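You operate a simulated robot arm through the tools that you are given. There is no shell and no other tool.

Carry out the task below with a simulated robot arm. There is one attempt and no reset: what you move stays moved.

TASK
Adapter disc on the large ring, copper pan on it, boil the water on high, switch off.

It is judged by the outcome, as a careful person would: the job done as asked, and still so three seconds after it is handed in. It fails if anything else is knocked over, pushed out of place, dropped, spilled or broken.

THE ROBOT
A 7-joint arm with a two-finger parallel gripper, fixed in place. Base frame: the origin is at the foot of the arm, x ahead of it, y to its left, z up; the work surface is at about z = 90. Lengths are in cm, angles in rad, forces in N, time in s.
With the tool pointing down near the work surface it reaches from about 10 to 64 cm from the base axis. Its first joint turns from -1.152 to 1.152 rad. Payload 1.57 kg.
Tool frame: the origin (TCP) lies between the finger pads and is the grasp point; the fingertips stand 3 cm ahead of it; z points along the fingers, y is the line along which they close. The gripper opens to 8 cm. The fingers are 1.7 cm wide and 1.2 cm thick; the gripper's body (4 by 8.2 cm) begins 8 cm behind the TCP.
Orientation is that of the tool frame in the base frame, as a unit quaternion [w, x, y, z]. With the fingers straight down and closing along the base's y, the tool's x points along the base's -x, its y along +y and its z along -z.

THE INTERFACE
- The arm moves only by the tool jog_arm. Its argument "targets" is a list of rows, each an object (a shift or turn left out is 0, a gripper value left out holds the last) with "offset": the shift along the tool's x, y, z in cm, a list of three; "rot": the turn, a rotation vector about the tool's x, y, z in rad, a list of three; "fingers": the finger opening in cm, from 0 to 8. In form: [{"offset": [tx, ty, tz], "rot": [wx, wy, wz], "fingers": fingers}, ...]. A call has 1 to 20 rows; each row shifts and turns the commanded pose from where the row before left it, along the tool's axes as they then stand. A row lasts 0.2 s, in which the tool goes at most 5 cm and 0.15 rad; a call with a longer step from one row to the next is refused whole, and so is a gripper value outside its range. Where a pose cannot be reached the arm comes as near as it can. A force on the tool above 90 N (or 10 N above the force at the start of the call, whichever is more), or a blocked arm, ends the call early, and 0.2 s more pass. Each finger travels about 7.2 cm/s and halts on what it meets, pressing with about 29 N; the grip force reading is that of the motor and also rises with nothing between the fingers. The clock runs only during rows and for 0.2 s after the last one: add rows that do not move to give the fingers time. The reply holds the time, the measured pose of the TCP, the force on the tool along the base axes, the opening and the grip force, in the units named above and with some noise, with the torque about the TCP (base axes, N m) and any sound that the robot's microphone picked up.
- Cameras (640 x 400 px; columns grow to the right, rows downward): "scene" is fixed at [6.78, 45.01, 141.83]; the picture's right is [-0.57, -0.82, 0.00], its down [-0.52, 0.36, -0.78] and it looks along [0.64, -0.44, -0.63] (base axes); focal length 229 px, centre (320, 200). "wrist" rides on the gripper at [7.2, -0.7, -12.2] in the tool frame; the picture's right is [0.09, 1.00, 0.00], its down [-0.84, 0.08, -0.54] and it looks along [-0.54, 0.05, 0.84] (tool axes); focal length 238 px, centre (320, 200). There is no depth. A picture from a camera that has moved, and an enlarged one, comes with that camera's place and axes in the base frame and with its lens.
- capture(camera): a new picture of that camera. It takes no simulated time.
- close_up(camera, box): a new picture of the part [left, top, right, bottom] of that camera's present view, enlarged. It takes no simulated time.
- hand_in(): hands the job in; it is judged then, once.

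Nothing tells you positions but the pictures and the camera data. Unless the task says otherwise, let go and move clear before handing in.

The tools are called after ">>>" by a JSON object that holds its "name" and its "arguments". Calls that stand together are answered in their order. jog_arm: Moves the arm, as the interface text tells. Its arguments: {"type":"object","properties":{"targets":{"type":"array"}},"required":["targets"]} The other tools are called the same way: capture (camera) takes a picture; close_up (camera, box) takes an enlarged picture of a part of a camera's view; hand_in () hands the job in.

At the start:

```text
time_s: 0.0
ee_pos: [31.48, -3.76, 125.5]
tool_rot: [0.0, 0.0, 1.0, 0.001]
force: [0.2, -0.5, -0.4]
wrist_torque: [0.04, -0.02, -0.05]
finger_gap: 7.96
gripper_force: 0.1
```

scene: 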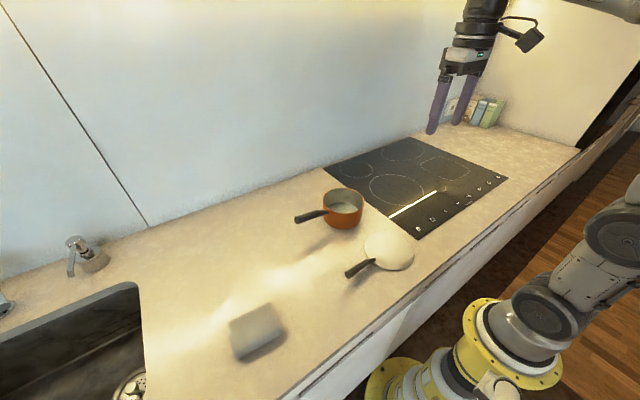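
wrist: 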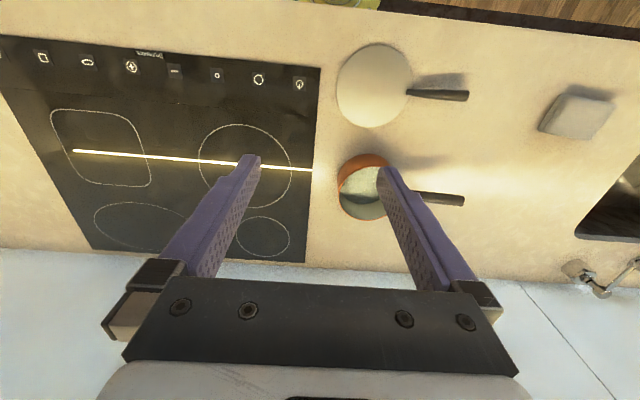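

I see an induction hob with touch icons along its front edge, a white adapter disc with a handle, a copper pan with water and a sponge or block. I'll look closer before moving anything.

>>> {"name": "close_up", "arguments": {"camera": "scene", "box": [280, 120, 520, 270]}}

>>> {"name": "close_up", "arguments": {"camera": "wrist", "box": [0, 20, 330, 226]}}

>>> {"name": "close_up", "arguments": {"camera": "wrist", "box": [310, 20, 640, 226]}}

>>> {"name": "close_up", "arguments": {"camera": "scene", "box": [400, 160, 520, 235]}}

```text
2.67 times, centred on (400, 195) of scene
camera zoom: at [6.78, 45.01, 141.83], right [-0.57, -0.82, 0.0], down [-0.52, 0.36, -0.78], along [0.64, -0.44, -0.63], focal length 611 px, centre (107, 213)
```

zoom: 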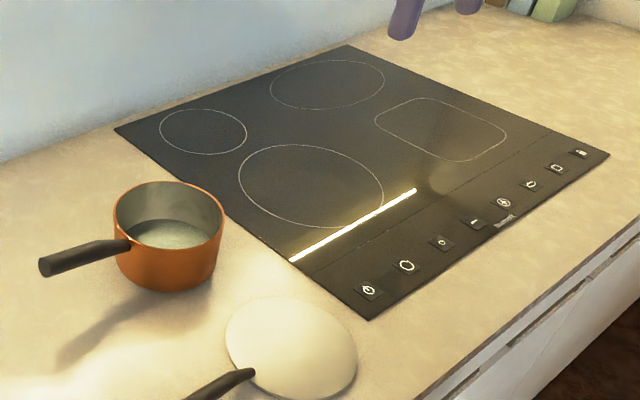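

```text
1.94 times, centred on (165, 123) of wrist
camera zoom: at [24.37, -4.43, 137.66], right [-0.09, 1.0, 0.0], down [0.84, 0.08, 0.54], along [0.54, 0.05, -0.84], focal length 462 px, centre (621, 349)
```

zoom: 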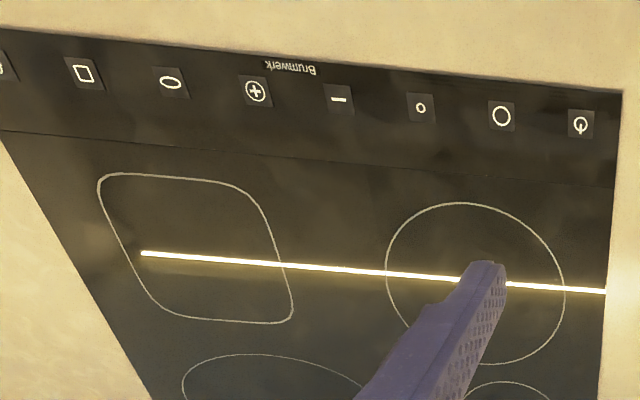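

```text
1.94 times, centred on (475, 123) of wrist
camera zoom: at [24.37, -4.43, 137.66], right [-0.09, 1.0, 0.0], down [0.84, 0.08, 0.54], along [0.54, 0.05, -0.84], focal length 462 px, centre (19, 349)
```

zoom: 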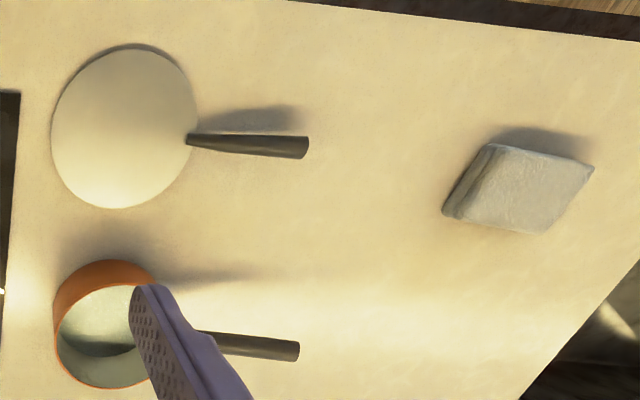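

```text
5.33 times, centred on (460, 198) of scene
camera zoom: at [6.78, 45.01, 141.83], right [-0.57, -0.82, 0.0], down [-0.52, 0.36, -0.78], along [0.64, -0.44, -0.63], focal length 1221 px, centre (-427, 213)
```

zoom: 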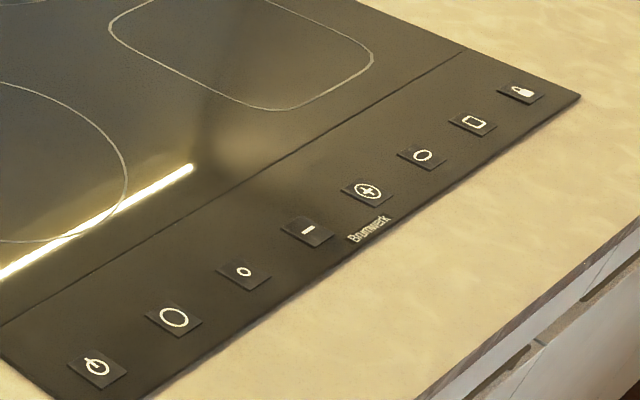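

I place the large ring at about (48, -18), the disc at about (29.5, 6) with its handle toward +y, the pan at about (46, 9), and the button row along x≈30. I'm moving the wrist camera toward the disc and pan to measure them better.

>>> {"name": "jog_arm", "arguments": {"targets": [{"offset": [1.3, 3, 2]}, {"offset": [1.3, 3, 2]}, {"offset": [1.3, 3, 2]}, {"offset": [1.3, 3, 2]}, {"offset": [1.3, 3, 2]}, {"offset": [0, 3, 0]}, {"offset": [0, 0, 0]}]}}

>>> {"name": "capture", "arguments": {"camera": "wrist"}}

>>> {"name": "capture", "arguments": {"camera": "scene"}}

```text
time_s: 1.6
ee_pos: [24.99, 14.33, 115.43]
tool_rot: [0.0, 0.0, 1.0, 0.0]
force: [0.4, -0.5, 0.2]
wrist_torque: [-0.03, 0.0, -0.01]
finger_gap: 8.0
gripper_force: 0.0
```

```text
taken
camera wrist: at [17.83, 13.74, 127.64], right [-0.09, 1.0, 0.0], down [0.84, 0.08, 0.54], along [0.54, 0.05, -0.84], focal length 238 px, centre (320, 200)
```

wrist: 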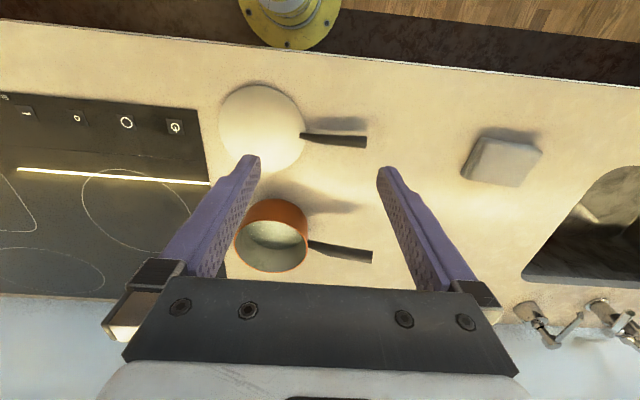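

```text
taken
```

scene: 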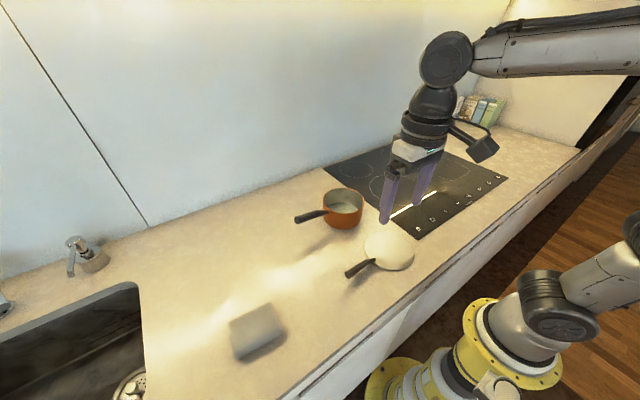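

>>> {"name": "close_up", "arguments": {"camera": "wrist", "box": [200, 60, 400, 185]}}

>>> {"name": "close_up", "arguments": {"camera": "wrist", "box": [220, 180, 400, 292]}}

>>> {"name": "close_up", "arguments": {"camera": "scene", "box": [280, 180, 424, 270]}}

```text
3.20 times, centred on (300, 122) of wrist
camera zoom: at [17.83, 13.74, 127.64], right [-0.09, 1.0, 0.0], down [0.84, 0.08, 0.54], along [0.54, 0.05, -0.84], focal length 763 px, centre (384, 448)
```

zoom: 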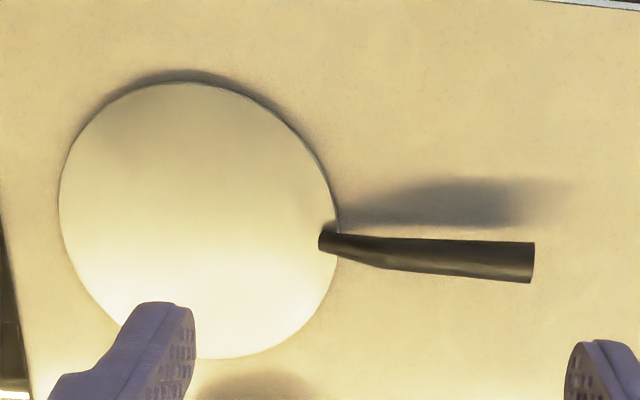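

```text
3.56 times, centred on (310, 236) of wrist
camera zoom: at [17.83, 13.74, 127.64], right [-0.09, 1.0, 0.0], down [0.84, 0.08, 0.54], along [0.54, 0.05, -0.84], focal length 848 px, centre (356, 72)
```

zoom: 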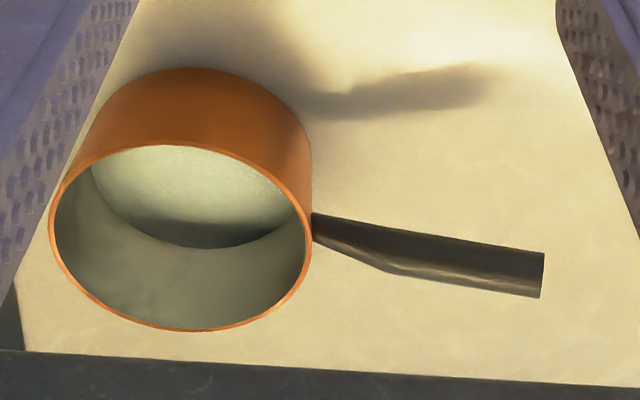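

```text
4.44 times, centred on (352, 225) of scene
camera zoom: at [6.78, 45.01, 141.83], right [-0.57, -0.82, 0.0], down [-0.52, 0.36, -0.78], along [0.64, -0.44, -0.63], focal length 1018 px, centre (178, 89)
```

zoom: 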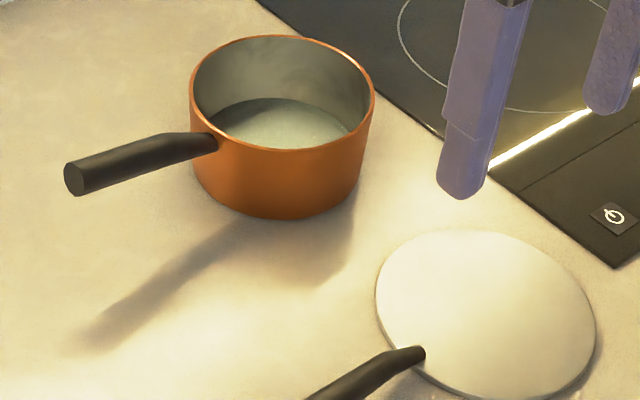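

The disc is about 13.2 cm across, centred near (29.8, 5.9). Its handle rises from (29.5, 11.8, 91.5) to (28.6, 21.5, 94.3). The pan rim is centred near (48.1, 7.8, 96.8) and its handle also runs toward +y. I'm turning the gripper now so it closes across the handles, tilted toward -y.

>>> {"name": "jog_arm", "arguments": {"targets": [{"rot": [0, 0, -0.15]}, {"rot": [0, 0, -0.15]}, {"rot": [0, 0, -0.15]}, {"rot": [0, 0, -0.15]}, {"rot": [0, 0, -0.15]}, {"rot": [0, 0, -0.15]}, {"rot": [0, 0, -0.15]}, {"rot": [0, 0, -0.15]}, {"rot": [0, 0, -0.15]}, {"rot": [0, 0, -0.15]}, {"rot": [0, 0, -0.149]}, {"rot": [0, 0.14, 0]}, {"rot": [0, 0.14, 0]}, {"rot": [0, 0.14, 0]}, {"rot": [0, 0.14, 0]}, {"rot": [0, 0.14, 0]}, {"fingers": 6}, {}]}}

>>> {"name": "capture", "arguments": {"camera": "wrist"}}

>>> {"name": "capture", "arguments": {"camera": "scene"}}

```text
time_s: 5.4
ee_pos: [24.94, 14.2, 115.47]
tool_rot: [0.233, 0.689, -0.639, 0.251]
force: [0.1, -0.3, 0.2]
wrist_torque: [0.01, -0.01, -0.01]
finger_gap: 5.98
gripper_force: 0.0
```

```text
taken
camera wrist: at [25.5, 16.66, 129.43], right [-0.99, -0.15, 0.06], down [-0.15, 0.98, -0.13], along [-0.04, -0.13, -0.99], focal length 238 px, centre (320, 200)
```

wrist: 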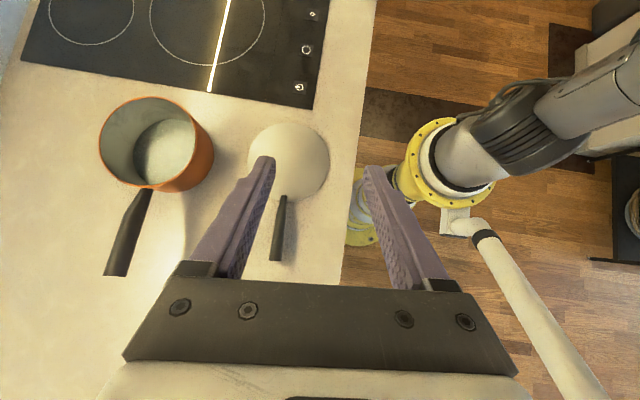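

```text
taken
```

scene: 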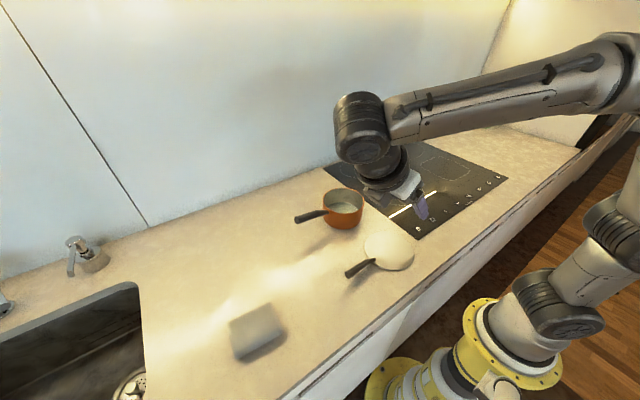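

The tilt worked as planned. I'm zooming in on the disc handle to refine its position.

>>> {"name": "close_up", "arguments": {"camera": "wrist", "box": [220, 110, 380, 270]}}

>>> {"name": "close_up", "arguments": {"camera": "scene", "box": [330, 220, 426, 280]}}

```text
2.50 times, centred on (300, 190) of wrist
camera zoom: at [25.5, 16.66, 129.43], right [-0.99, -0.15, 0.06], down [-0.15, 0.98, -0.13], along [-0.04, -0.13, -0.99], focal length 596 px, centre (370, 225)
```

zoom: 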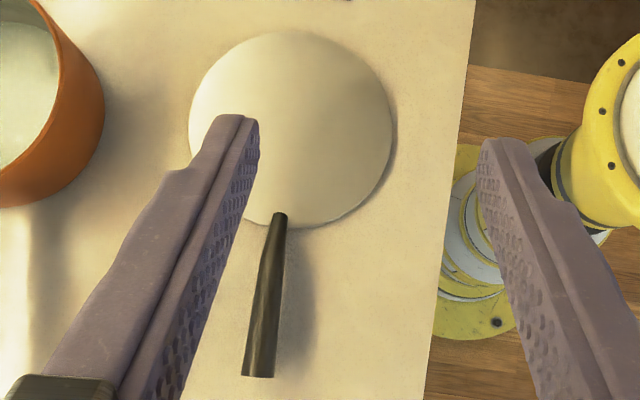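

```text
6.67 times, centred on (378, 250) of scene
camera zoom: at [6.78, 45.01, 141.83], right [-0.57, -0.82, 0.0], down [-0.52, 0.36, -0.78], along [0.64, -0.44, -0.63], focal length 1527 px, centre (-67, -133)
```

zoom: 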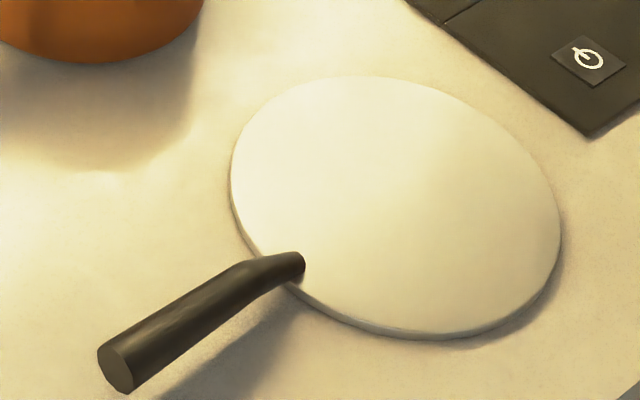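

Handle centre is about (29.5, 17, 93). I'm moving to a pre-grasp point 10 cm back along the tilted approach.

>>> {"name": "jog_arm", "arguments": {"targets": [{"offset": [-3.2, -0.95, 1.04]}, {"offset": [-3.2, -0.95, 1.04]}, {"offset": [-3.2, -0.95, 1.04]}, {"offset": [-3.2, -0.95, 1.04]}, {"offset": [-3.2, -0.95, 1.04]}, {"fingers": 5}, {}]}}

>>> {"name": "capture", "arguments": {"camera": "wrist"}}

>>> {"name": "capture", "arguments": {"camera": "scene"}}

```text
time_s: 7.0
ee_pos: [29.36, 23.27, 101.02]
tool_rot: [0.233, 0.689, -0.639, 0.251]
force: [0.3, 0.5, -0.2]
wrist_torque: [0.02, -0.03, 0.0]
finger_gap: 5.02
gripper_force: 0.1
```

```text
taken
camera wrist: at [29.77, 25.85, 114.98], right [-0.99, -0.15, 0.06], down [-0.15, 0.98, -0.12], along [-0.04, -0.13, -0.99], focal length 238 px, centre (320, 200)
```

wrist: 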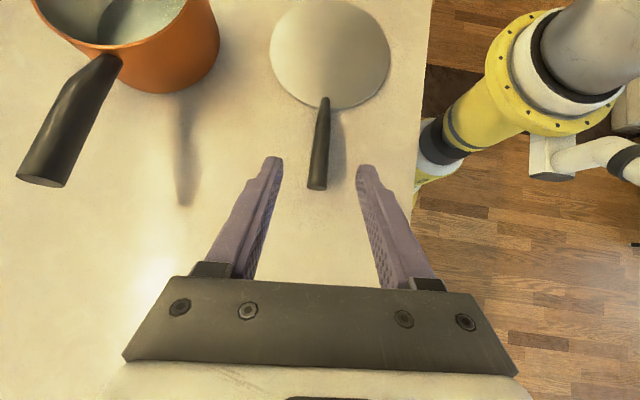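

```text
taken
```

scene: 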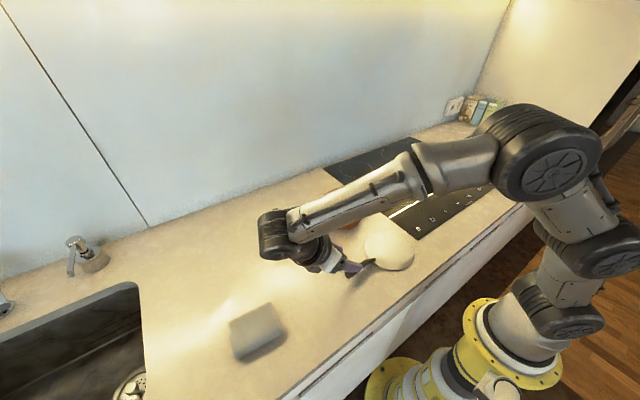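

The handle lies between the fingers' lines. I'm advancing along the tool axis and closing.

>>> {"name": "jog_arm", "arguments": {"targets": [{"offset": [0, 0.05, 2.45]}, {"offset": [0, 0.05, 2.45]}, {"offset": [0, 0.05, 2.45]}, {"offset": [0, 0.05, 2.45]}, {}]}}

>>> {"name": "capture", "arguments": {"camera": "wrist"}}

```text
time_s: 8.2
ee_pos: [29.53, 17.05, 93.64]
tool_rot: [0.233, 0.689, -0.639, 0.251]
force: [-0.1, 0.1, 0.3]
wrist_torque: [0.02, 0.02, 0.01]
finger_gap: 5.01
gripper_force: 0.0
```

```text
taken
camera wrist: at [29.98, 19.49, 107.66], right [-0.99, -0.15, 0.06], down [-0.15, 0.98, -0.12], along [-0.04, -0.13, -0.99], focal length 238 px, centre (320, 200)
```

wrist: 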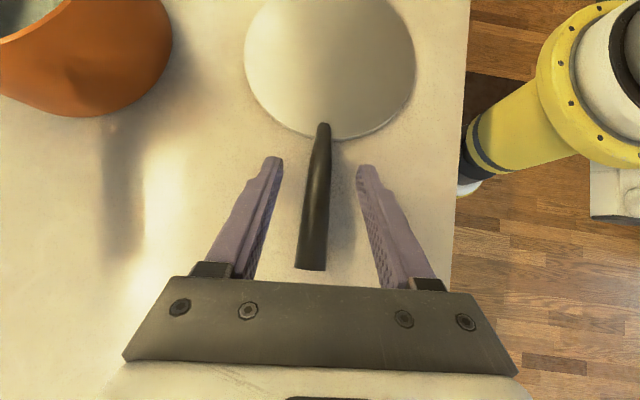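

>>> {"name": "jog_arm", "arguments": {"targets": [{"fingers": 0}, {}, {}, {}]}}

>>> {"name": "capture", "arguments": {"camera": "wrist"}}

```text
time_s: 9.2
ee_pos: [29.38, 17.07, 93.59]
tool_rot: [0.233, 0.69, -0.638, 0.251]
force: [-2.1, -0.6, -0.2]
wrist_torque: [-0.11, 0.03, -0.13]
finger_gap: 1.73
gripper_force: 29.5
```

```text
taken
camera wrist: at [29.97, 19.51, 107.68], right [-0.99, -0.15, 0.06], down [-0.15, 0.98, -0.12], along [-0.04, -0.13, -0.99], focal length 238 px, centre (320, 200)
```

wrist: 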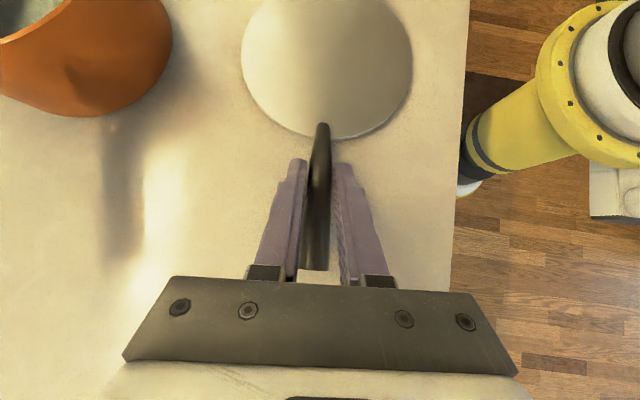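

The gap stopped at 1.73 cm, so the handle is gripped. I'll lift a little and check the sag.

>>> {"name": "jog_arm", "arguments": {"targets": [{"offset": [0.644, 0, -0.766]}, {"offset": [0.644, 0, -0.766]}, {"offset": [0.644, 0, -0.766]}, {"offset": [0.644, 0, -0.766]}, {}]}}

>>> {"name": "capture", "arguments": {"camera": "wrist"}}

>>> {"name": "capture", "arguments": {"camera": "scene"}}

```text
time_s: 10.4
ee_pos: [29.4, 17.19, 97.7]
tool_rot: [0.233, 0.689, -0.638, 0.251]
force: [-0.3, -0.1, -2.8]
wrist_torque: [0.33, 0.02, 0.04]
finger_gap: 1.74
gripper_force: 28.6
```

```text
taken
camera wrist: at [29.99, 19.56, 111.68], right [-0.99, -0.15, 0.06], down [-0.15, 0.98, -0.12], along [-0.04, -0.13, -0.99], focal length 238 px, centre (320, 200)
```

wrist: 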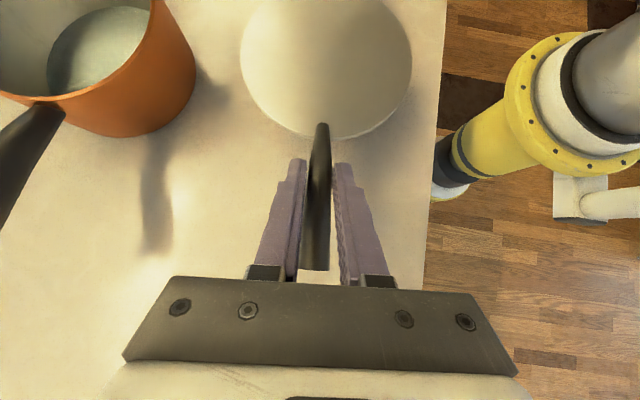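

```text
taken
```

scene: 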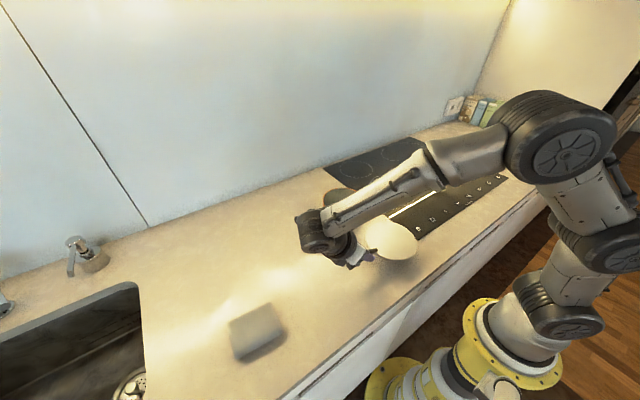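

The disc lifts rigidly with no sag and weighs about 0.3 kg. I'm carrying it toward -y first to clear the pan, then out over the large ring.

>>> {"name": "jog_arm", "arguments": {"targets": [{"offset": [1.61, 0, -1.915]}, {"offset": [1.61, 0, -1.915]}, {"offset": [2.641, 0.259, 2.219]}, {"offset": [2.641, 0.259, 2.219]}, {"offset": [2.641, 0.259, 2.219]}, {"offset": [2.641, 0.259, 2.219]}, {"offset": [2.641, 0.259, 2.219]}, {"offset": [2.641, 0.259, 2.219]}, {"offset": [2.641, 0.259, 2.219]}, {"offset": [0.202, -3.533, 0.17]}, {"offset": [0.202, -3.533, 0.17]}, {"offset": [0.202, -3.533, 0.17]}, {"offset": [0.202, -3.533, 0.17]}, {"offset": [0.202, -3.533, 0.17]}, {}, {}]}}

>>> {"name": "capture", "arguments": {"camera": "wrist"}}

>>> {"name": "capture", "arguments": {"camera": "scene"}}

```text
time_s: 13.8
ee_pos: [46.95, -6.94, 102.63]
tool_rot: [0.233, 0.689, -0.639, 0.251]
force: [0.0, 0.2, -4.2]
wrist_torque: [0.33, 0.0, 0.05]
finger_gap: 1.69
gripper_force: 28.4
```

```text
taken
camera wrist: at [47.55, -4.54, 116.68], right [-0.99, -0.15, 0.06], down [-0.15, 0.98, -0.12], along [-0.04, -0.13, -0.99], focal length 238 px, centre (320, 200)
```

wrist: 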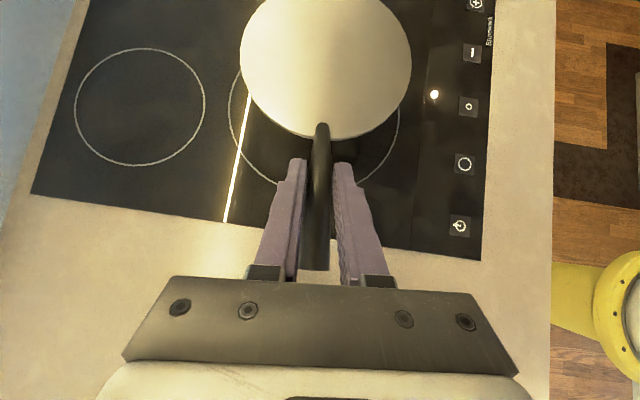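

```text
taken
```

scene: 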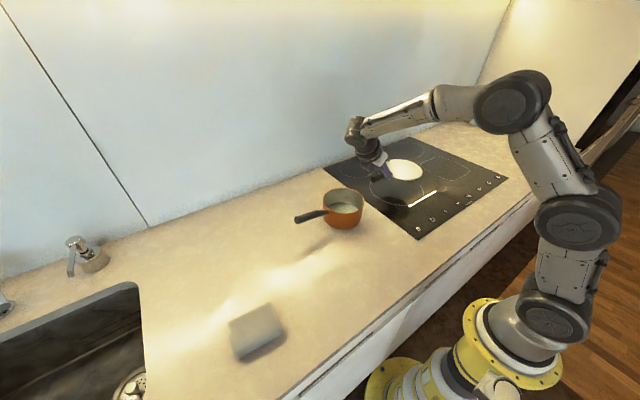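

The disc is above the ring. I'll check alignment and the bright dot on the panel.

>>> {"name": "close_up", "arguments": {"camera": "wrist", "box": [220, 0, 500, 250]}}

>>> {"name": "close_up", "arguments": {"camera": "scene", "box": [320, 130, 520, 245]}}

```text
1.60 times, centred on (360, 125) of wrist
camera zoom: at [47.55, -4.54, 116.68], right [-0.99, -0.15, 0.06], down [-0.15, 0.98, -0.12], along [-0.04, -0.13, -0.99], focal length 381 px, centre (256, 320)
```

zoom: 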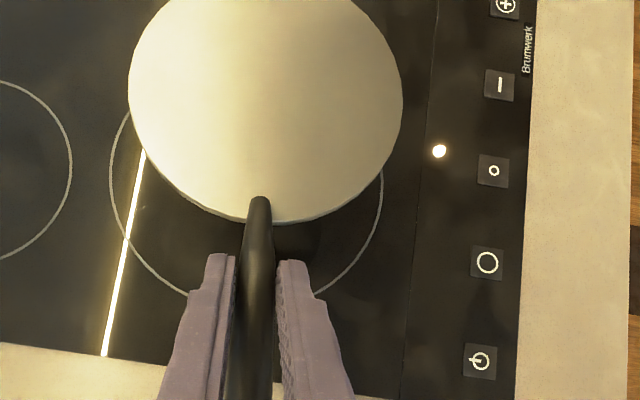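

```text
3.20 times, centred on (420, 188) of scene
camera zoom: at [6.79, 45.0, 141.83], right [-0.57, -0.82, 0.0], down [-0.52, 0.36, -0.78], along [0.64, -0.44, -0.63], focal length 733 px, centre (0, 240)
```

zoom: 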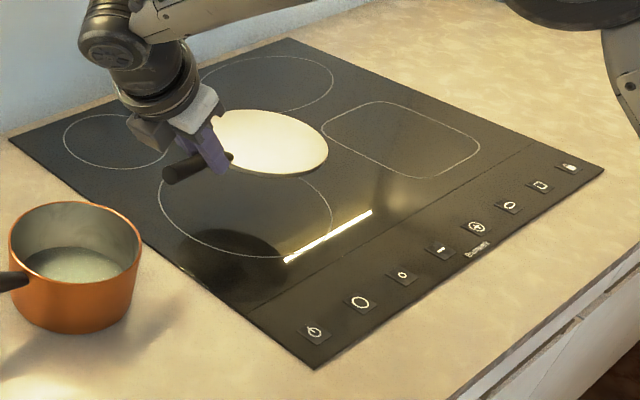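

The dot is just a light reflection, and the disc needs only a ~0.5 cm nudge to centre. Lowering now.

>>> {"name": "jog_arm", "arguments": {"targets": [{"offset": [-1.2, -0.104, 1.61]}, {"offset": [-1.2, -0.104, 1.61]}, {"offset": [-1.2, -0.104, 1.61]}, {"offset": [-1.2, -0.104, 1.61]}, {}, {}]}}

>>> {"name": "capture", "arguments": {"camera": "scene"}}

```text
time_s: 15.2
ee_pos: [47.44, -7.47, 94.66]
tool_rot: [0.233, 0.689, -0.638, 0.252]
force: [0.4, 1.2, -3.6]
wrist_torque: [0.34, 0.03, -0.02]
finger_gap: 1.72
gripper_force: 28.7
```

```text
taken
```

scene: 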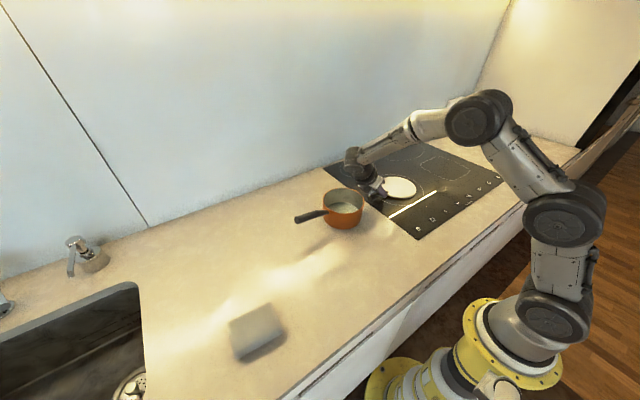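

Now small downward steps until it touches.

>>> {"name": "jog_arm", "arguments": {"targets": [{"offset": [-0.129, 0, 0.153]}, {"offset": [-0.129, 0, 0.153]}, {}]}}

>>> {"name": "close_up", "arguments": {"camera": "scene", "box": [330, 140, 450, 230]}}

```text
time_s: 16.0
ee_pos: [47.44, -7.35, 94.32]
tool_rot: [0.234, 0.689, -0.638, 0.252]
force: [0.1, 0.2, -4.1]
wrist_torque: [0.33, 0.03, 0.0]
finger_gap: 1.73
gripper_force: 29.4
```

```text
4.44 times, centred on (390, 185) of scene
camera zoom: at [6.79, 45.0, 141.83], right [-0.57, -0.82, 0.0], down [-0.52, 0.36, -0.78], along [0.64, -0.44, -0.63], focal length 1018 px, centre (9, 267)
```

zoom: 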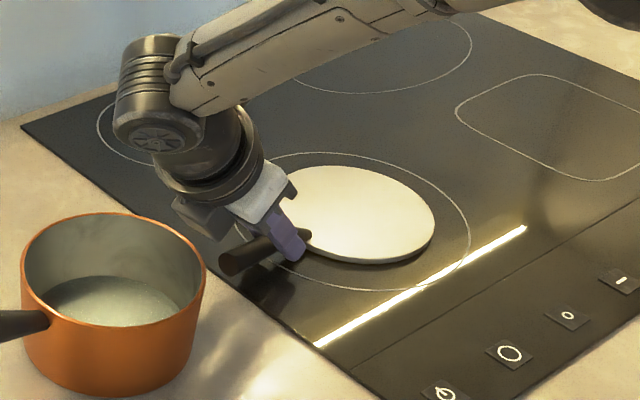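

>>> {"name": "jog_arm", "arguments": {"targets": [{"offset": [-0.129, 0, 0.153]}, {"offset": [-0.097, 0, 0.115]}, {}]}}

>>> {"name": "close_up", "arguments": {"camera": "wrist", "box": [200, 0, 500, 200]}}

```text
time_s: 16.8
ee_pos: [47.59, -7.52, 94.03]
tool_rot: [0.232, 0.689, -0.638, 0.253]
force: [-3.2, 4.1, 12.2]
wrist_torque: [-0.74, 0.01, -0.13]
finger_gap: 1.72
gripper_force: 28.9
```

```text
2.00 times, centred on (350, 100) of wrist
camera zoom: at [48.04, -5.02, 108.07], right [-0.99, -0.15, 0.06], down [-0.15, 0.98, -0.13], along [-0.04, -0.13, -0.99], focal length 477 px, centre (260, 400)
```

zoom: 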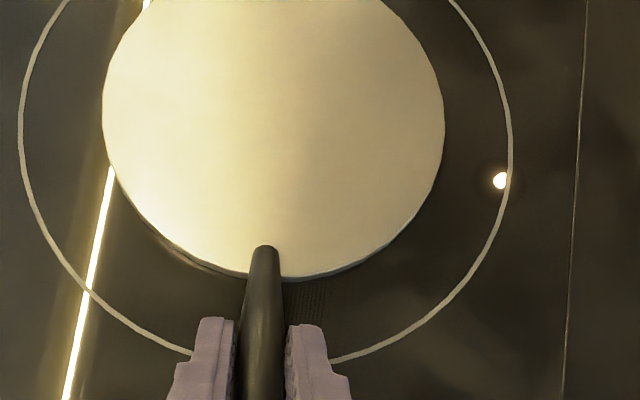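

The disc is in contact and centred on the ring within about 0.3 cm. I'm relieving the pressure, releasing and backing out.

>>> {"name": "jog_arm", "arguments": {"targets": [{"offset": [0.097, 0, -0.115]}, {}, {"fingers": 2.6}, {"fingers": 5}, {}, {}]}}

>>> {"name": "close_up", "arguments": {"camera": "wrist", "box": [200, 0, 500, 200]}}

```text
time_s: 18.2
ee_pos: [47.64, -7.54, 94.09]
tool_rot: [0.232, 0.69, -0.638, 0.251]
force: [0.8, 1.0, -0.4]
wrist_torque: [-0.01, 0.03, 0.0]
finger_gap: 5.01
gripper_force: 0.0
```

```text
2.00 times, centred on (350, 100) of wrist
camera zoom: at [48.06, -5.06, 108.02], right [-0.99, -0.15, 0.06], down [-0.15, 0.98, -0.12], along [-0.04, -0.13, -0.99], focal length 477 px, centre (260, 400)
```

zoom: 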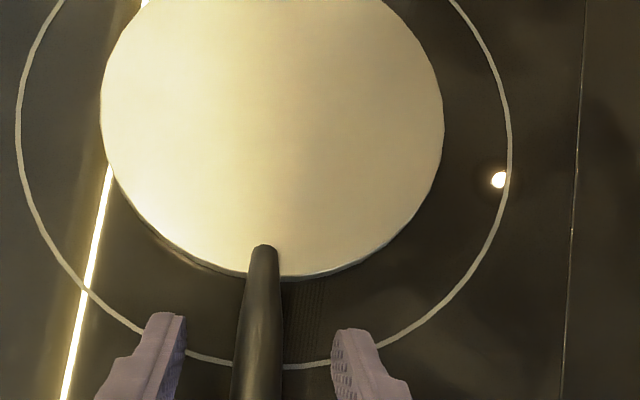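

The disc is released. I'm backing straight out, rising, then passing over the pan to its handle end.

>>> {"name": "jog_arm", "arguments": {"targets": [{"offset": [0, 0, -2.5]}, {"offset": [0, 0, -3.1]}, {"offset": [0, 0, -3.2]}, {"offset": [0, 0, -3.2]}, {"offset": [2.147, 0, -2.553]}, {"offset": [2.147, 0, -2.553]}, {"offset": [2.147, 0, -2.553]}, {}]}}

>>> {"name": "capture", "arguments": {"camera": "scene"}}

>>> {"name": "capture", "arguments": {"camera": "wrist"}}

```text
time_s: 20.0
ee_pos: [46.99, 0.26, 113.29]
tool_rot: [0.233, 0.689, -0.638, 0.252]
force: [0.8, -0.1, -0.2]
wrist_torque: [0.0, 0.0, 0.01]
finger_gap: 5.0
gripper_force: 0.0
```

```text
taken
```

scene: 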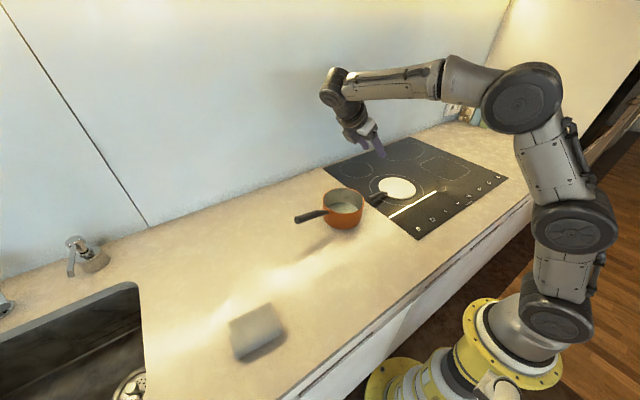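

```text
taken
camera wrist: at [47.54, 2.68, 127.36], right [-0.99, -0.15, 0.06], down [-0.15, 0.98, -0.12], along [-0.04, -0.13, -0.99], focal length 238 px, centre (320, 200)
```

wrist: 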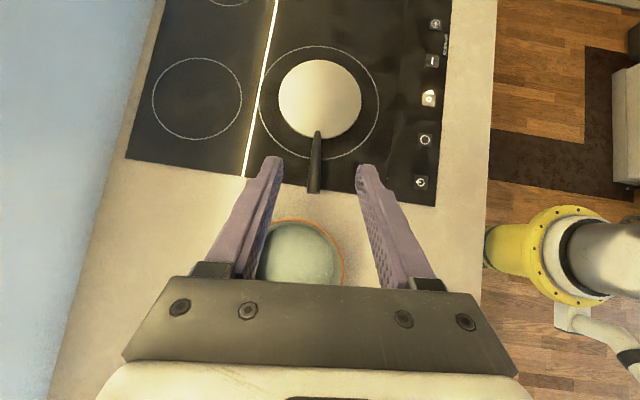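

The disc sits well inside the ring with its handle toward +y. I'm moving over to the pan's handle end.

>>> {"name": "jog_arm", "arguments": {"targets": [{"offset": [-3.239, -0.193, -2.104]}, {"offset": [-3.239, -0.193, -2.104]}, {"offset": [-3.239, -0.193, -2.104]}, {"offset": [-3.239, -0.193, -2.104]}, {"offset": [-3.239, -0.193, -2.104]}, {"offset": [-3.239, -0.193, -2.104]}, {"offset": [-3.239, -0.193, -2.104]}, {"rot": [0, 0.15, 0]}, {"rot": [0, 0.15, 0]}, {}]}}

>>> {"name": "capture", "arguments": {"camera": "scene"}}

>>> {"name": "capture", "arguments": {"camera": "wrist"}}

```text
time_s: 22.2
ee_pos: [43.8, 23.67, 107.67]
tool_rot: [0.326, 0.644, -0.595, 0.353]
force: [0.8, -1.0, -0.2]
wrist_torque: [0.01, 0.0, 0.02]
finger_gap: 5.03
gripper_force: 0.1
out of reach, approached as far as the arm can: row 7, 8, 9
```

```text
taken
```

scene: 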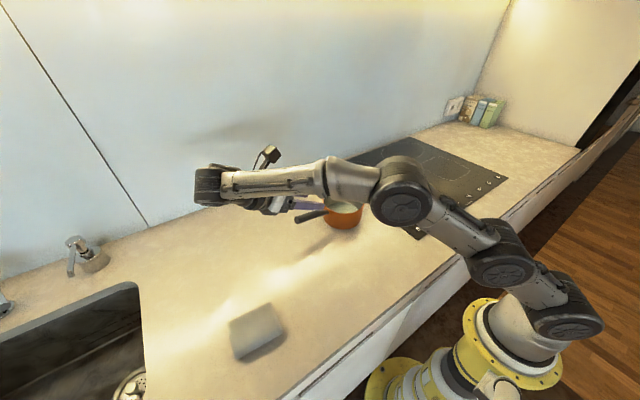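

```text
taken
camera wrist: at [43.99, 30.14, 120.32], right [-0.99, -0.13, 0.08], down [-0.15, 0.9, -0.41], along [-0.02, -0.42, -0.91], focal length 238 px, centre (320, 200)
```

wrist: 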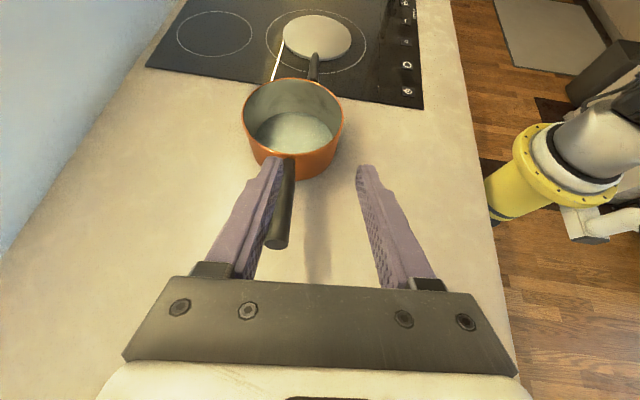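

That pose was slightly beyond reach. I'll come in over the handle from straight above at the grasp's own x and y, which is closer in.

>>> {"name": "jog_arm", "arguments": {"targets": [{"offset": [1.385, -1.375, 2.315]}, {"offset": [1.385, -1.375, 2.315]}, {}]}}

>>> {"name": "capture", "arguments": {"camera": "wrist"}}

```text
time_s: 23.0
ee_pos: [47.06, 18.53, 107.52]
tool_rot: [0.325, 0.644, -0.596, 0.352]
force: [-0.3, 0.3, -0.4]
wrist_torque: [-0.01, 0.0, 0.0]
finger_gap: 5.0
gripper_force: 0.2
```

```text
taken
camera wrist: at [47.3, 24.99, 120.18], right [-0.99, -0.13, 0.08], down [-0.15, 0.9, -0.41], along [-0.02, -0.42, -0.91], focal length 238 px, centre (320, 200)
```

wrist: 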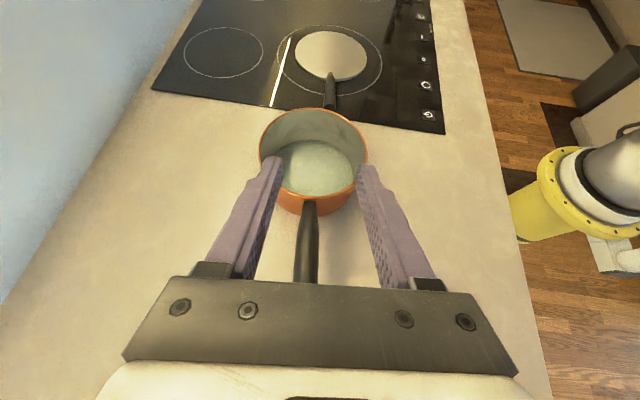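

Reached exactly above the handle. I'm descending partway and checking that the fingers straddle it.

>>> {"name": "jog_arm", "arguments": {"targets": [{"offset": [-2.525, -0.1, 1.62]}, {"offset": [-2.525, -0.1, 1.62]}, {}]}}

>>> {"name": "capture", "arguments": {"camera": "wrist"}}

>>> {"name": "close_up", "arguments": {"camera": "scene", "box": [180, 130, 420, 280]}}

```text
time_s: 23.8
ee_pos: [46.97, 18.79, 101.35]
tool_rot: [0.325, 0.644, -0.596, 0.352]
force: [-0.7, -0.1, 0.3]
wrist_torque: [0.03, -0.01, 0.01]
finger_gap: 4.99
gripper_force: 0.0
```

```text
taken
camera wrist: at [47.19, 25.2, 114.1], right [-0.99, -0.13, 0.08], down [-0.15, 0.9, -0.41], along [-0.02, -0.42, -0.91], focal length 238 px, centre (320, 200)
```

wrist: 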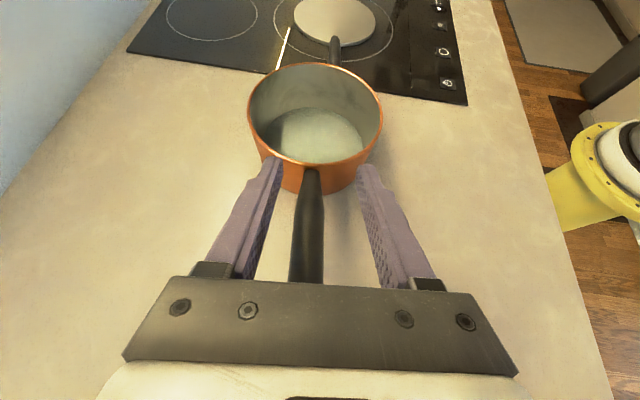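

```text
2.67 times, centred on (300, 205) of scene
camera zoom: at [6.78, 45.01, 141.83], right [-0.57, -0.82, 0.0], down [-0.52, 0.36, -0.78], along [0.64, -0.44, -0.63], focal length 611 px, centre (373, 187)
```

zoom: 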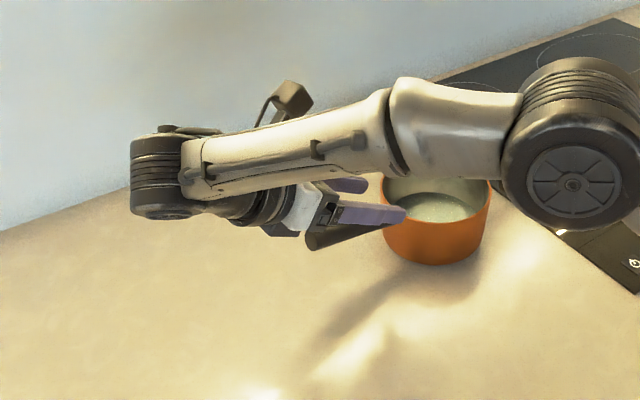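

Fingers straddle the handle, which is about 0.4 cm toward +x. I'm correcting that and going down the remaining 3.8 cm.

>>> {"name": "jog_arm", "arguments": {"targets": [{"offset": [-1.6, -0.25, 1.03]}, {"offset": [-1.6, -0.15, 1.03]}, {}]}}

>>> {"name": "capture", "arguments": {"camera": "wrist"}}

>>> {"name": "close_up", "arguments": {"camera": "scene", "box": [260, 170, 420, 270]}}

```text
time_s: 24.6
ee_pos: [47.47, 18.52, 97.5]
tool_rot: [0.326, 0.644, -0.596, 0.353]
force: [0.0, -0.2, -0.8]
wrist_torque: [0.0, -0.04, 0.02]
finger_gap: 5.01
gripper_force: 0.1
```

```text
taken
camera wrist: at [47.62, 25.08, 110.13], right [-0.99, -0.13, 0.08], down [-0.15, 0.9, -0.41], along [-0.02, -0.42, -0.91], focal length 238 px, centre (320, 200)
```

wrist: 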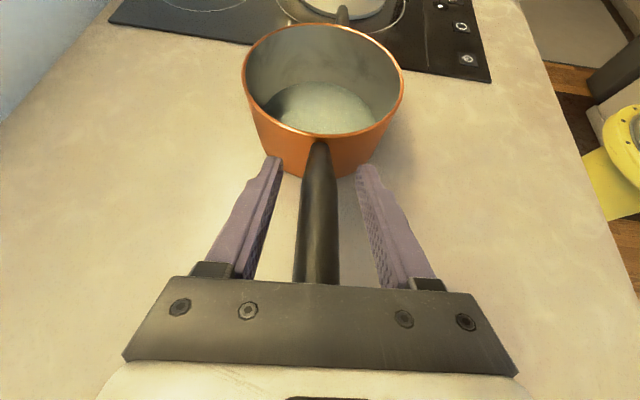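

```text
4.00 times, centred on (340, 220) of scene
camera zoom: at [6.78, 45.01, 141.83], right [-0.57, -0.82, 0.0], down [-0.52, 0.36, -0.78], along [0.64, -0.44, -0.63], focal length 916 px, centre (240, 120)
```

zoom: 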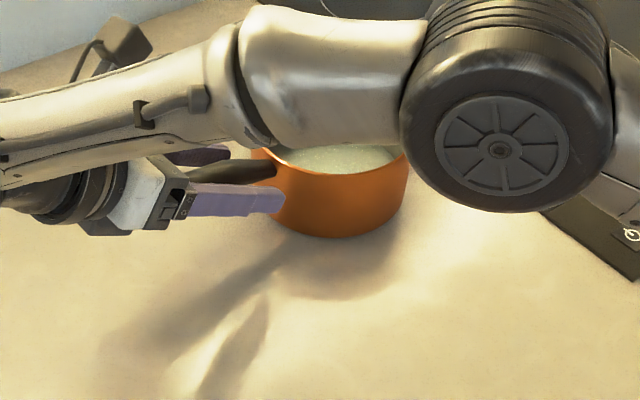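

Aligned with the handle. Closing the gripper.

>>> {"name": "jog_arm", "arguments": {"targets": [{"fingers": 0}, {}, {}, {}]}}

>>> {"name": "capture", "arguments": {"camera": "wrist"}}

>>> {"name": "close_up", "arguments": {"camera": "scene", "box": [260, 170, 420, 270]}}

```text
time_s: 25.6
ee_pos: [47.48, 18.66, 97.35]
tool_rot: [0.326, 0.644, -0.597, 0.352]
force: [2.5, -0.1, 0.5]
wrist_torque: [0.0, -0.14, 0.2]
finger_gap: 2.25
gripper_force: 29.4
```

```text
taken
camera wrist: at [47.63, 25.08, 110.15], right [-0.99, -0.13, 0.08], down [-0.15, 0.9, -0.41], along [-0.02, -0.42, -0.91], focal length 238 px, centre (320, 200)
```

wrist: 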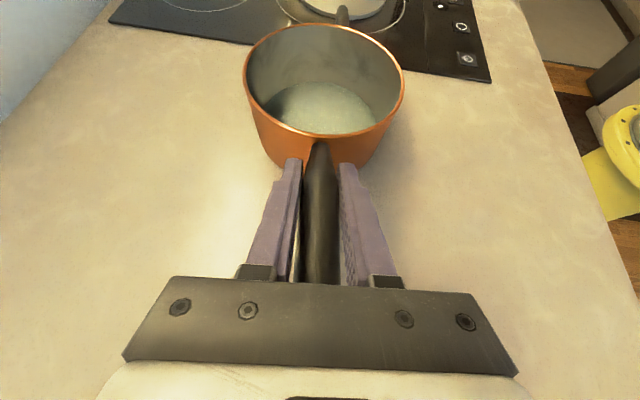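

```text
4.00 times, centred on (340, 220) of scene
camera zoom: at [6.79, 45.01, 141.83], right [-0.57, -0.82, 0.0], down [-0.52, 0.36, -0.78], along [0.64, -0.44, -0.63], focal length 916 px, centre (240, 120)
```

zoom: 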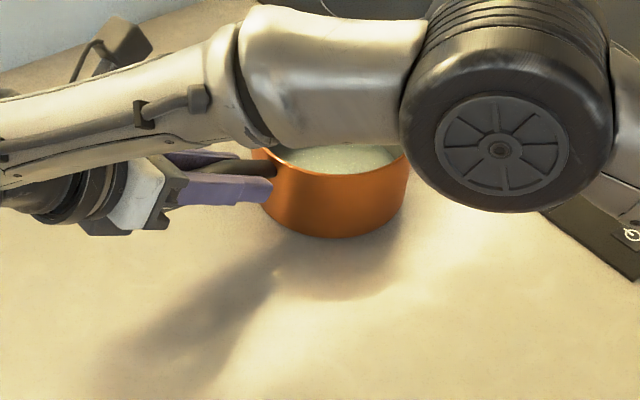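

Gripped at 2.25 cm. I'm lifting very slowly by 1 cm to test the load.

>>> {"name": "jog_arm", "arguments": {"targets": [{"offset": [0.21, 0, -0.135]}, {"offset": [0.21, 0, -0.135]}, {"offset": [0.21, 0, -0.135]}, {"offset": [0.21, 0, -0.135]}, {}]}}

>>> {"name": "capture", "arguments": {"camera": "wrist"}}

>>> {"name": "close_up", "arguments": {"camera": "scene", "box": [260, 170, 420, 270]}}

```text
time_s: 26.8
ee_pos: [47.37, 18.62, 98.58]
tool_rot: [0.326, 0.644, -0.596, 0.352]
force: [-0.3, -0.2, -6.9]
wrist_torque: [0.41, 0.05, -0.06]
finger_gap: 2.27
gripper_force: 29.4
```

```text
taken
camera wrist: at [47.71, 25.05, 111.29], right [-0.99, -0.13, 0.08], down [-0.15, 0.9, -0.41], along [-0.02, -0.42, -0.91], focal length 238 px, centre (320, 200)
```

wrist: 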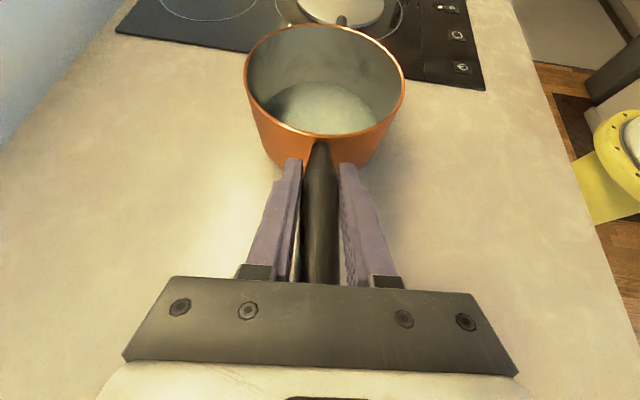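

```text
4.00 times, centred on (340, 220) of scene
camera zoom: at [6.79, 45.01, 141.83], right [-0.57, -0.82, 0.0], down [-0.52, 0.36, -0.78], along [0.64, -0.44, -0.63], focal length 916 px, centre (240, 120)
```

zoom: 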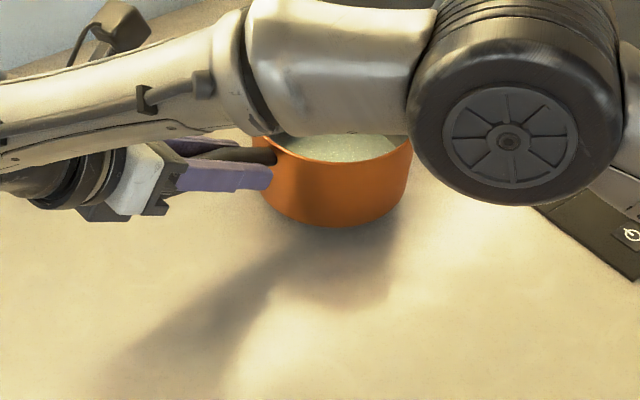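

The pan lifts level with no slip, about 0.7 kg. I'm raising it gently so the pan clears the disc's handle.

>>> {"name": "jog_arm", "arguments": {"targets": [{"offset": [0.337, 0, -0.216]}, {"offset": [0.673, 0, -0.432]}, {"offset": [1.01, 0, -0.648]}, {"offset": [1.262, 0, -0.81]}, {"offset": [1.262, 0, -0.81]}, {"offset": [0.842, 0, -0.54]}, {"offset": [0.421, 0, -0.27]}, {}]}}

>>> {"name": "capture", "arguments": {"camera": "wrist"}}

>>> {"name": "capture", "arguments": {"camera": "scene"}}

```text
time_s: 28.6
ee_pos: [47.51, 18.56, 105.61]
tool_rot: [0.325, 0.645, -0.596, 0.352]
force: [0.3, -0.3, -6.2]
wrist_torque: [0.45, 0.04, 0.05]
finger_gap: 2.28
gripper_force: 29.0
```

```text
taken
camera wrist: at [47.71, 25.06, 118.24], right [-0.99, -0.13, 0.08], down [-0.15, 0.9, -0.41], along [-0.02, -0.42, -0.91], focal length 238 px, centre (320, 200)
```

wrist: 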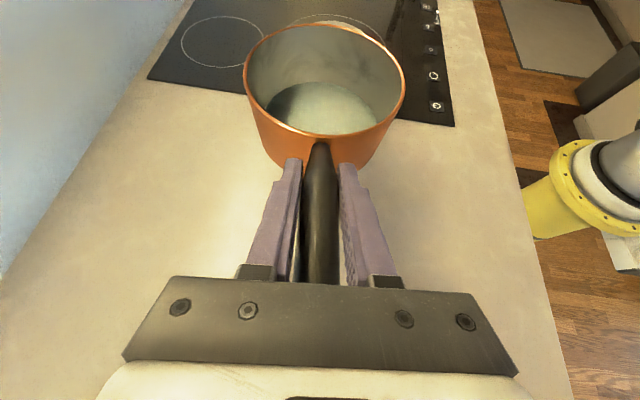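

```text
taken
```

scene: 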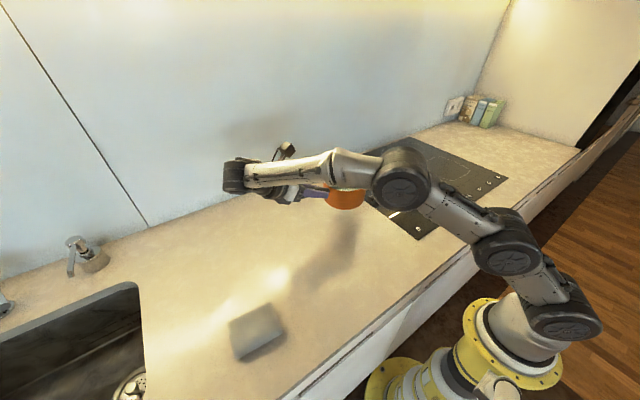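

Steady and level. I'm carrying it toward -y over the disc with a smooth speed ramp.

>>> {"name": "jog_arm", "arguments": {"targets": [{"offset": [0.215, 0.013, 0.336]}, {"offset": [0.431, 0.043, 0.671]}, {"offset": [0.646, 0.073, 1.007]}, {"offset": [0.862, 0.103, 1.342]}, {"offset": [0.97, 0.118, 1.51]}, {"offset": [0.97, 0.118, 1.51]}, {"offset": [0.97, 0.118, 1.51]}, {"offset": [0.97, 0.118, 1.51]}, {"offset": [0.97, 0.118, 1.51]}, {"offset": [0.97, 0.118, 1.51]}, {"offset": [0.97, 0.118, 1.51]}, {"offset": [0.97, 0.118, 1.51]}, {"offset": [0.97, 0.118, 1.51]}, {"offset": [0.97, 0.118, 1.51]}, {"offset": [0.862, 0.103, 1.342]}, {"offset": [0.646, 0.073, 1.007]}, {"offset": [0.431, 0.043, 0.671]}, {"offset": [0.215, 0.013, 0.336]}, {}]}}

>>> {"name": "capture", "arguments": {"camera": "wrist"}}

>>> {"name": "capture", "arguments": {"camera": "scene"}}

>>> {"name": "close_up", "arguments": {"camera": "scene", "box": [320, 110, 480, 230]}}

```text
time_s: 32.6
ee_pos: [47.89, -7.3, 105.47]
tool_rot: [0.326, 0.644, -0.596, 0.352]
force: [-0.7, 0.1, -4.3]
wrist_torque: [0.43, 0.05, 0.03]
finger_gap: 2.29
gripper_force: 29.2
```

```text
taken
camera wrist: at [48.12, -0.93, 118.18], right [-0.99, -0.13, 0.08], down [-0.15, 0.9, -0.41], along [-0.02, -0.42, -0.91], focal length 238 px, centre (320, 200)
```

wrist: 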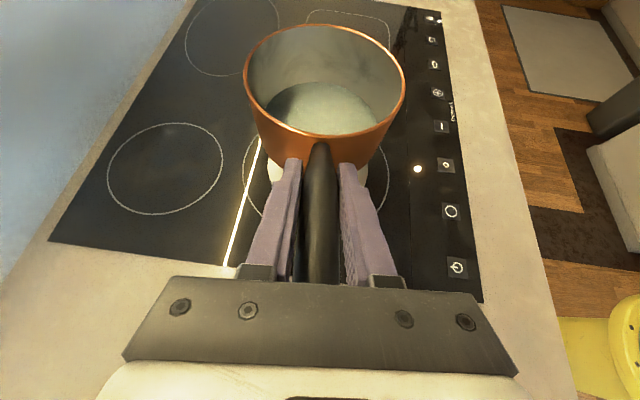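

```text
taken
```

scene: 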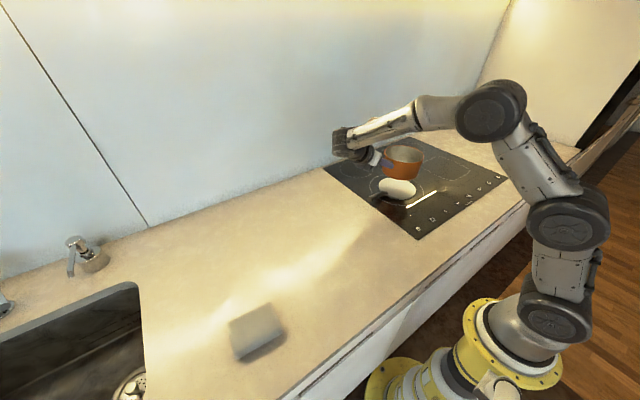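

```text
3.33 times, centred on (400, 170) of scene
camera zoom: at [6.79, 45.0, 141.83], right [-0.57, -0.82, 0.0], down [-0.52, 0.36, -0.78], along [0.64, -0.44, -0.63], focal length 763 px, centre (53, 300)
```

zoom: 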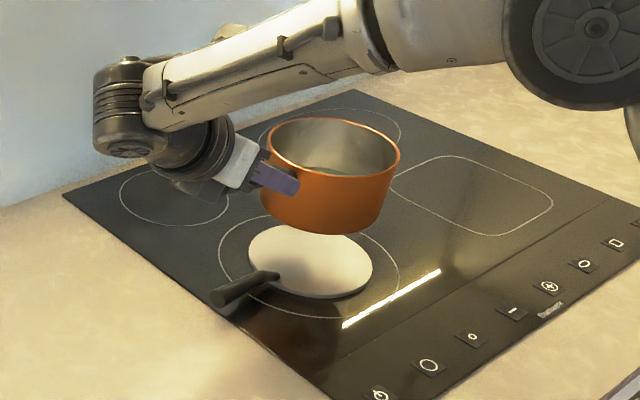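

The pan is aligned above the disc within a few millimetres. Lowering smoothly to just above contact.

>>> {"name": "jog_arm", "arguments": {"targets": [{"offset": [-0.4, 0.03, 0.3]}, {"offset": [-0.99, 0.05, 0.68]}, {"offset": [-1.32, 0.05, 0.9]}, {"offset": [-1.32, 0.05, 0.9]}, {"offset": [-0.91, 0.03, 0.62]}, {"offset": [-0.42, 0, 0.27]}, {}]}}

>>> {"name": "capture", "arguments": {"camera": "wrist"}}

>>> {"name": "close_up", "arguments": {"camera": "scene", "box": [320, 110, 480, 230]}}

```text
time_s: 34.2
ee_pos: [47.71, -7.51, 99.08]
tool_rot: [0.325, 0.643, -0.596, 0.354]
force: [1.0, -0.6, 11.4]
wrist_torque: [-0.54, -0.08, 0.1]
finger_gap: 2.3
gripper_force: 29.1
```

```text
taken
camera wrist: at [47.91, -1.06, 111.77], right [-0.99, -0.13, 0.07], down [-0.15, 0.9, -0.41], along [-0.01, -0.42, -0.91], focal length 238 px, centre (320, 200)
```

wrist: 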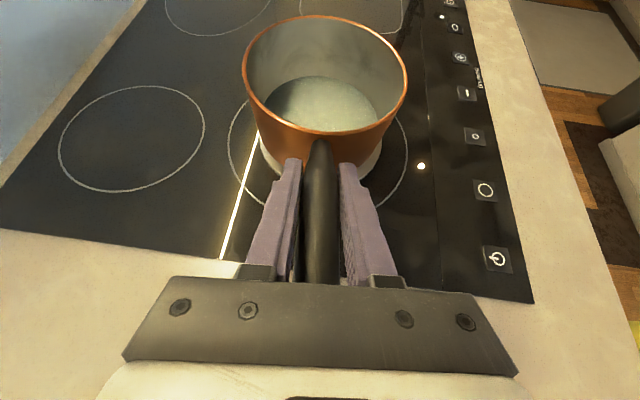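

```text
3.33 times, centred on (400, 170) of scene
camera zoom: at [6.76, 45.01, 141.83], right [-0.57, -0.82, 0.0], down [-0.52, 0.36, -0.78], along [0.64, -0.44, -0.63], focal length 763 px, centre (53, 300)
```

zoom: 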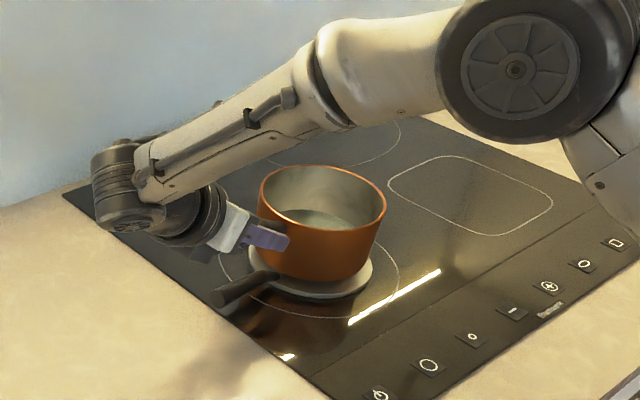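

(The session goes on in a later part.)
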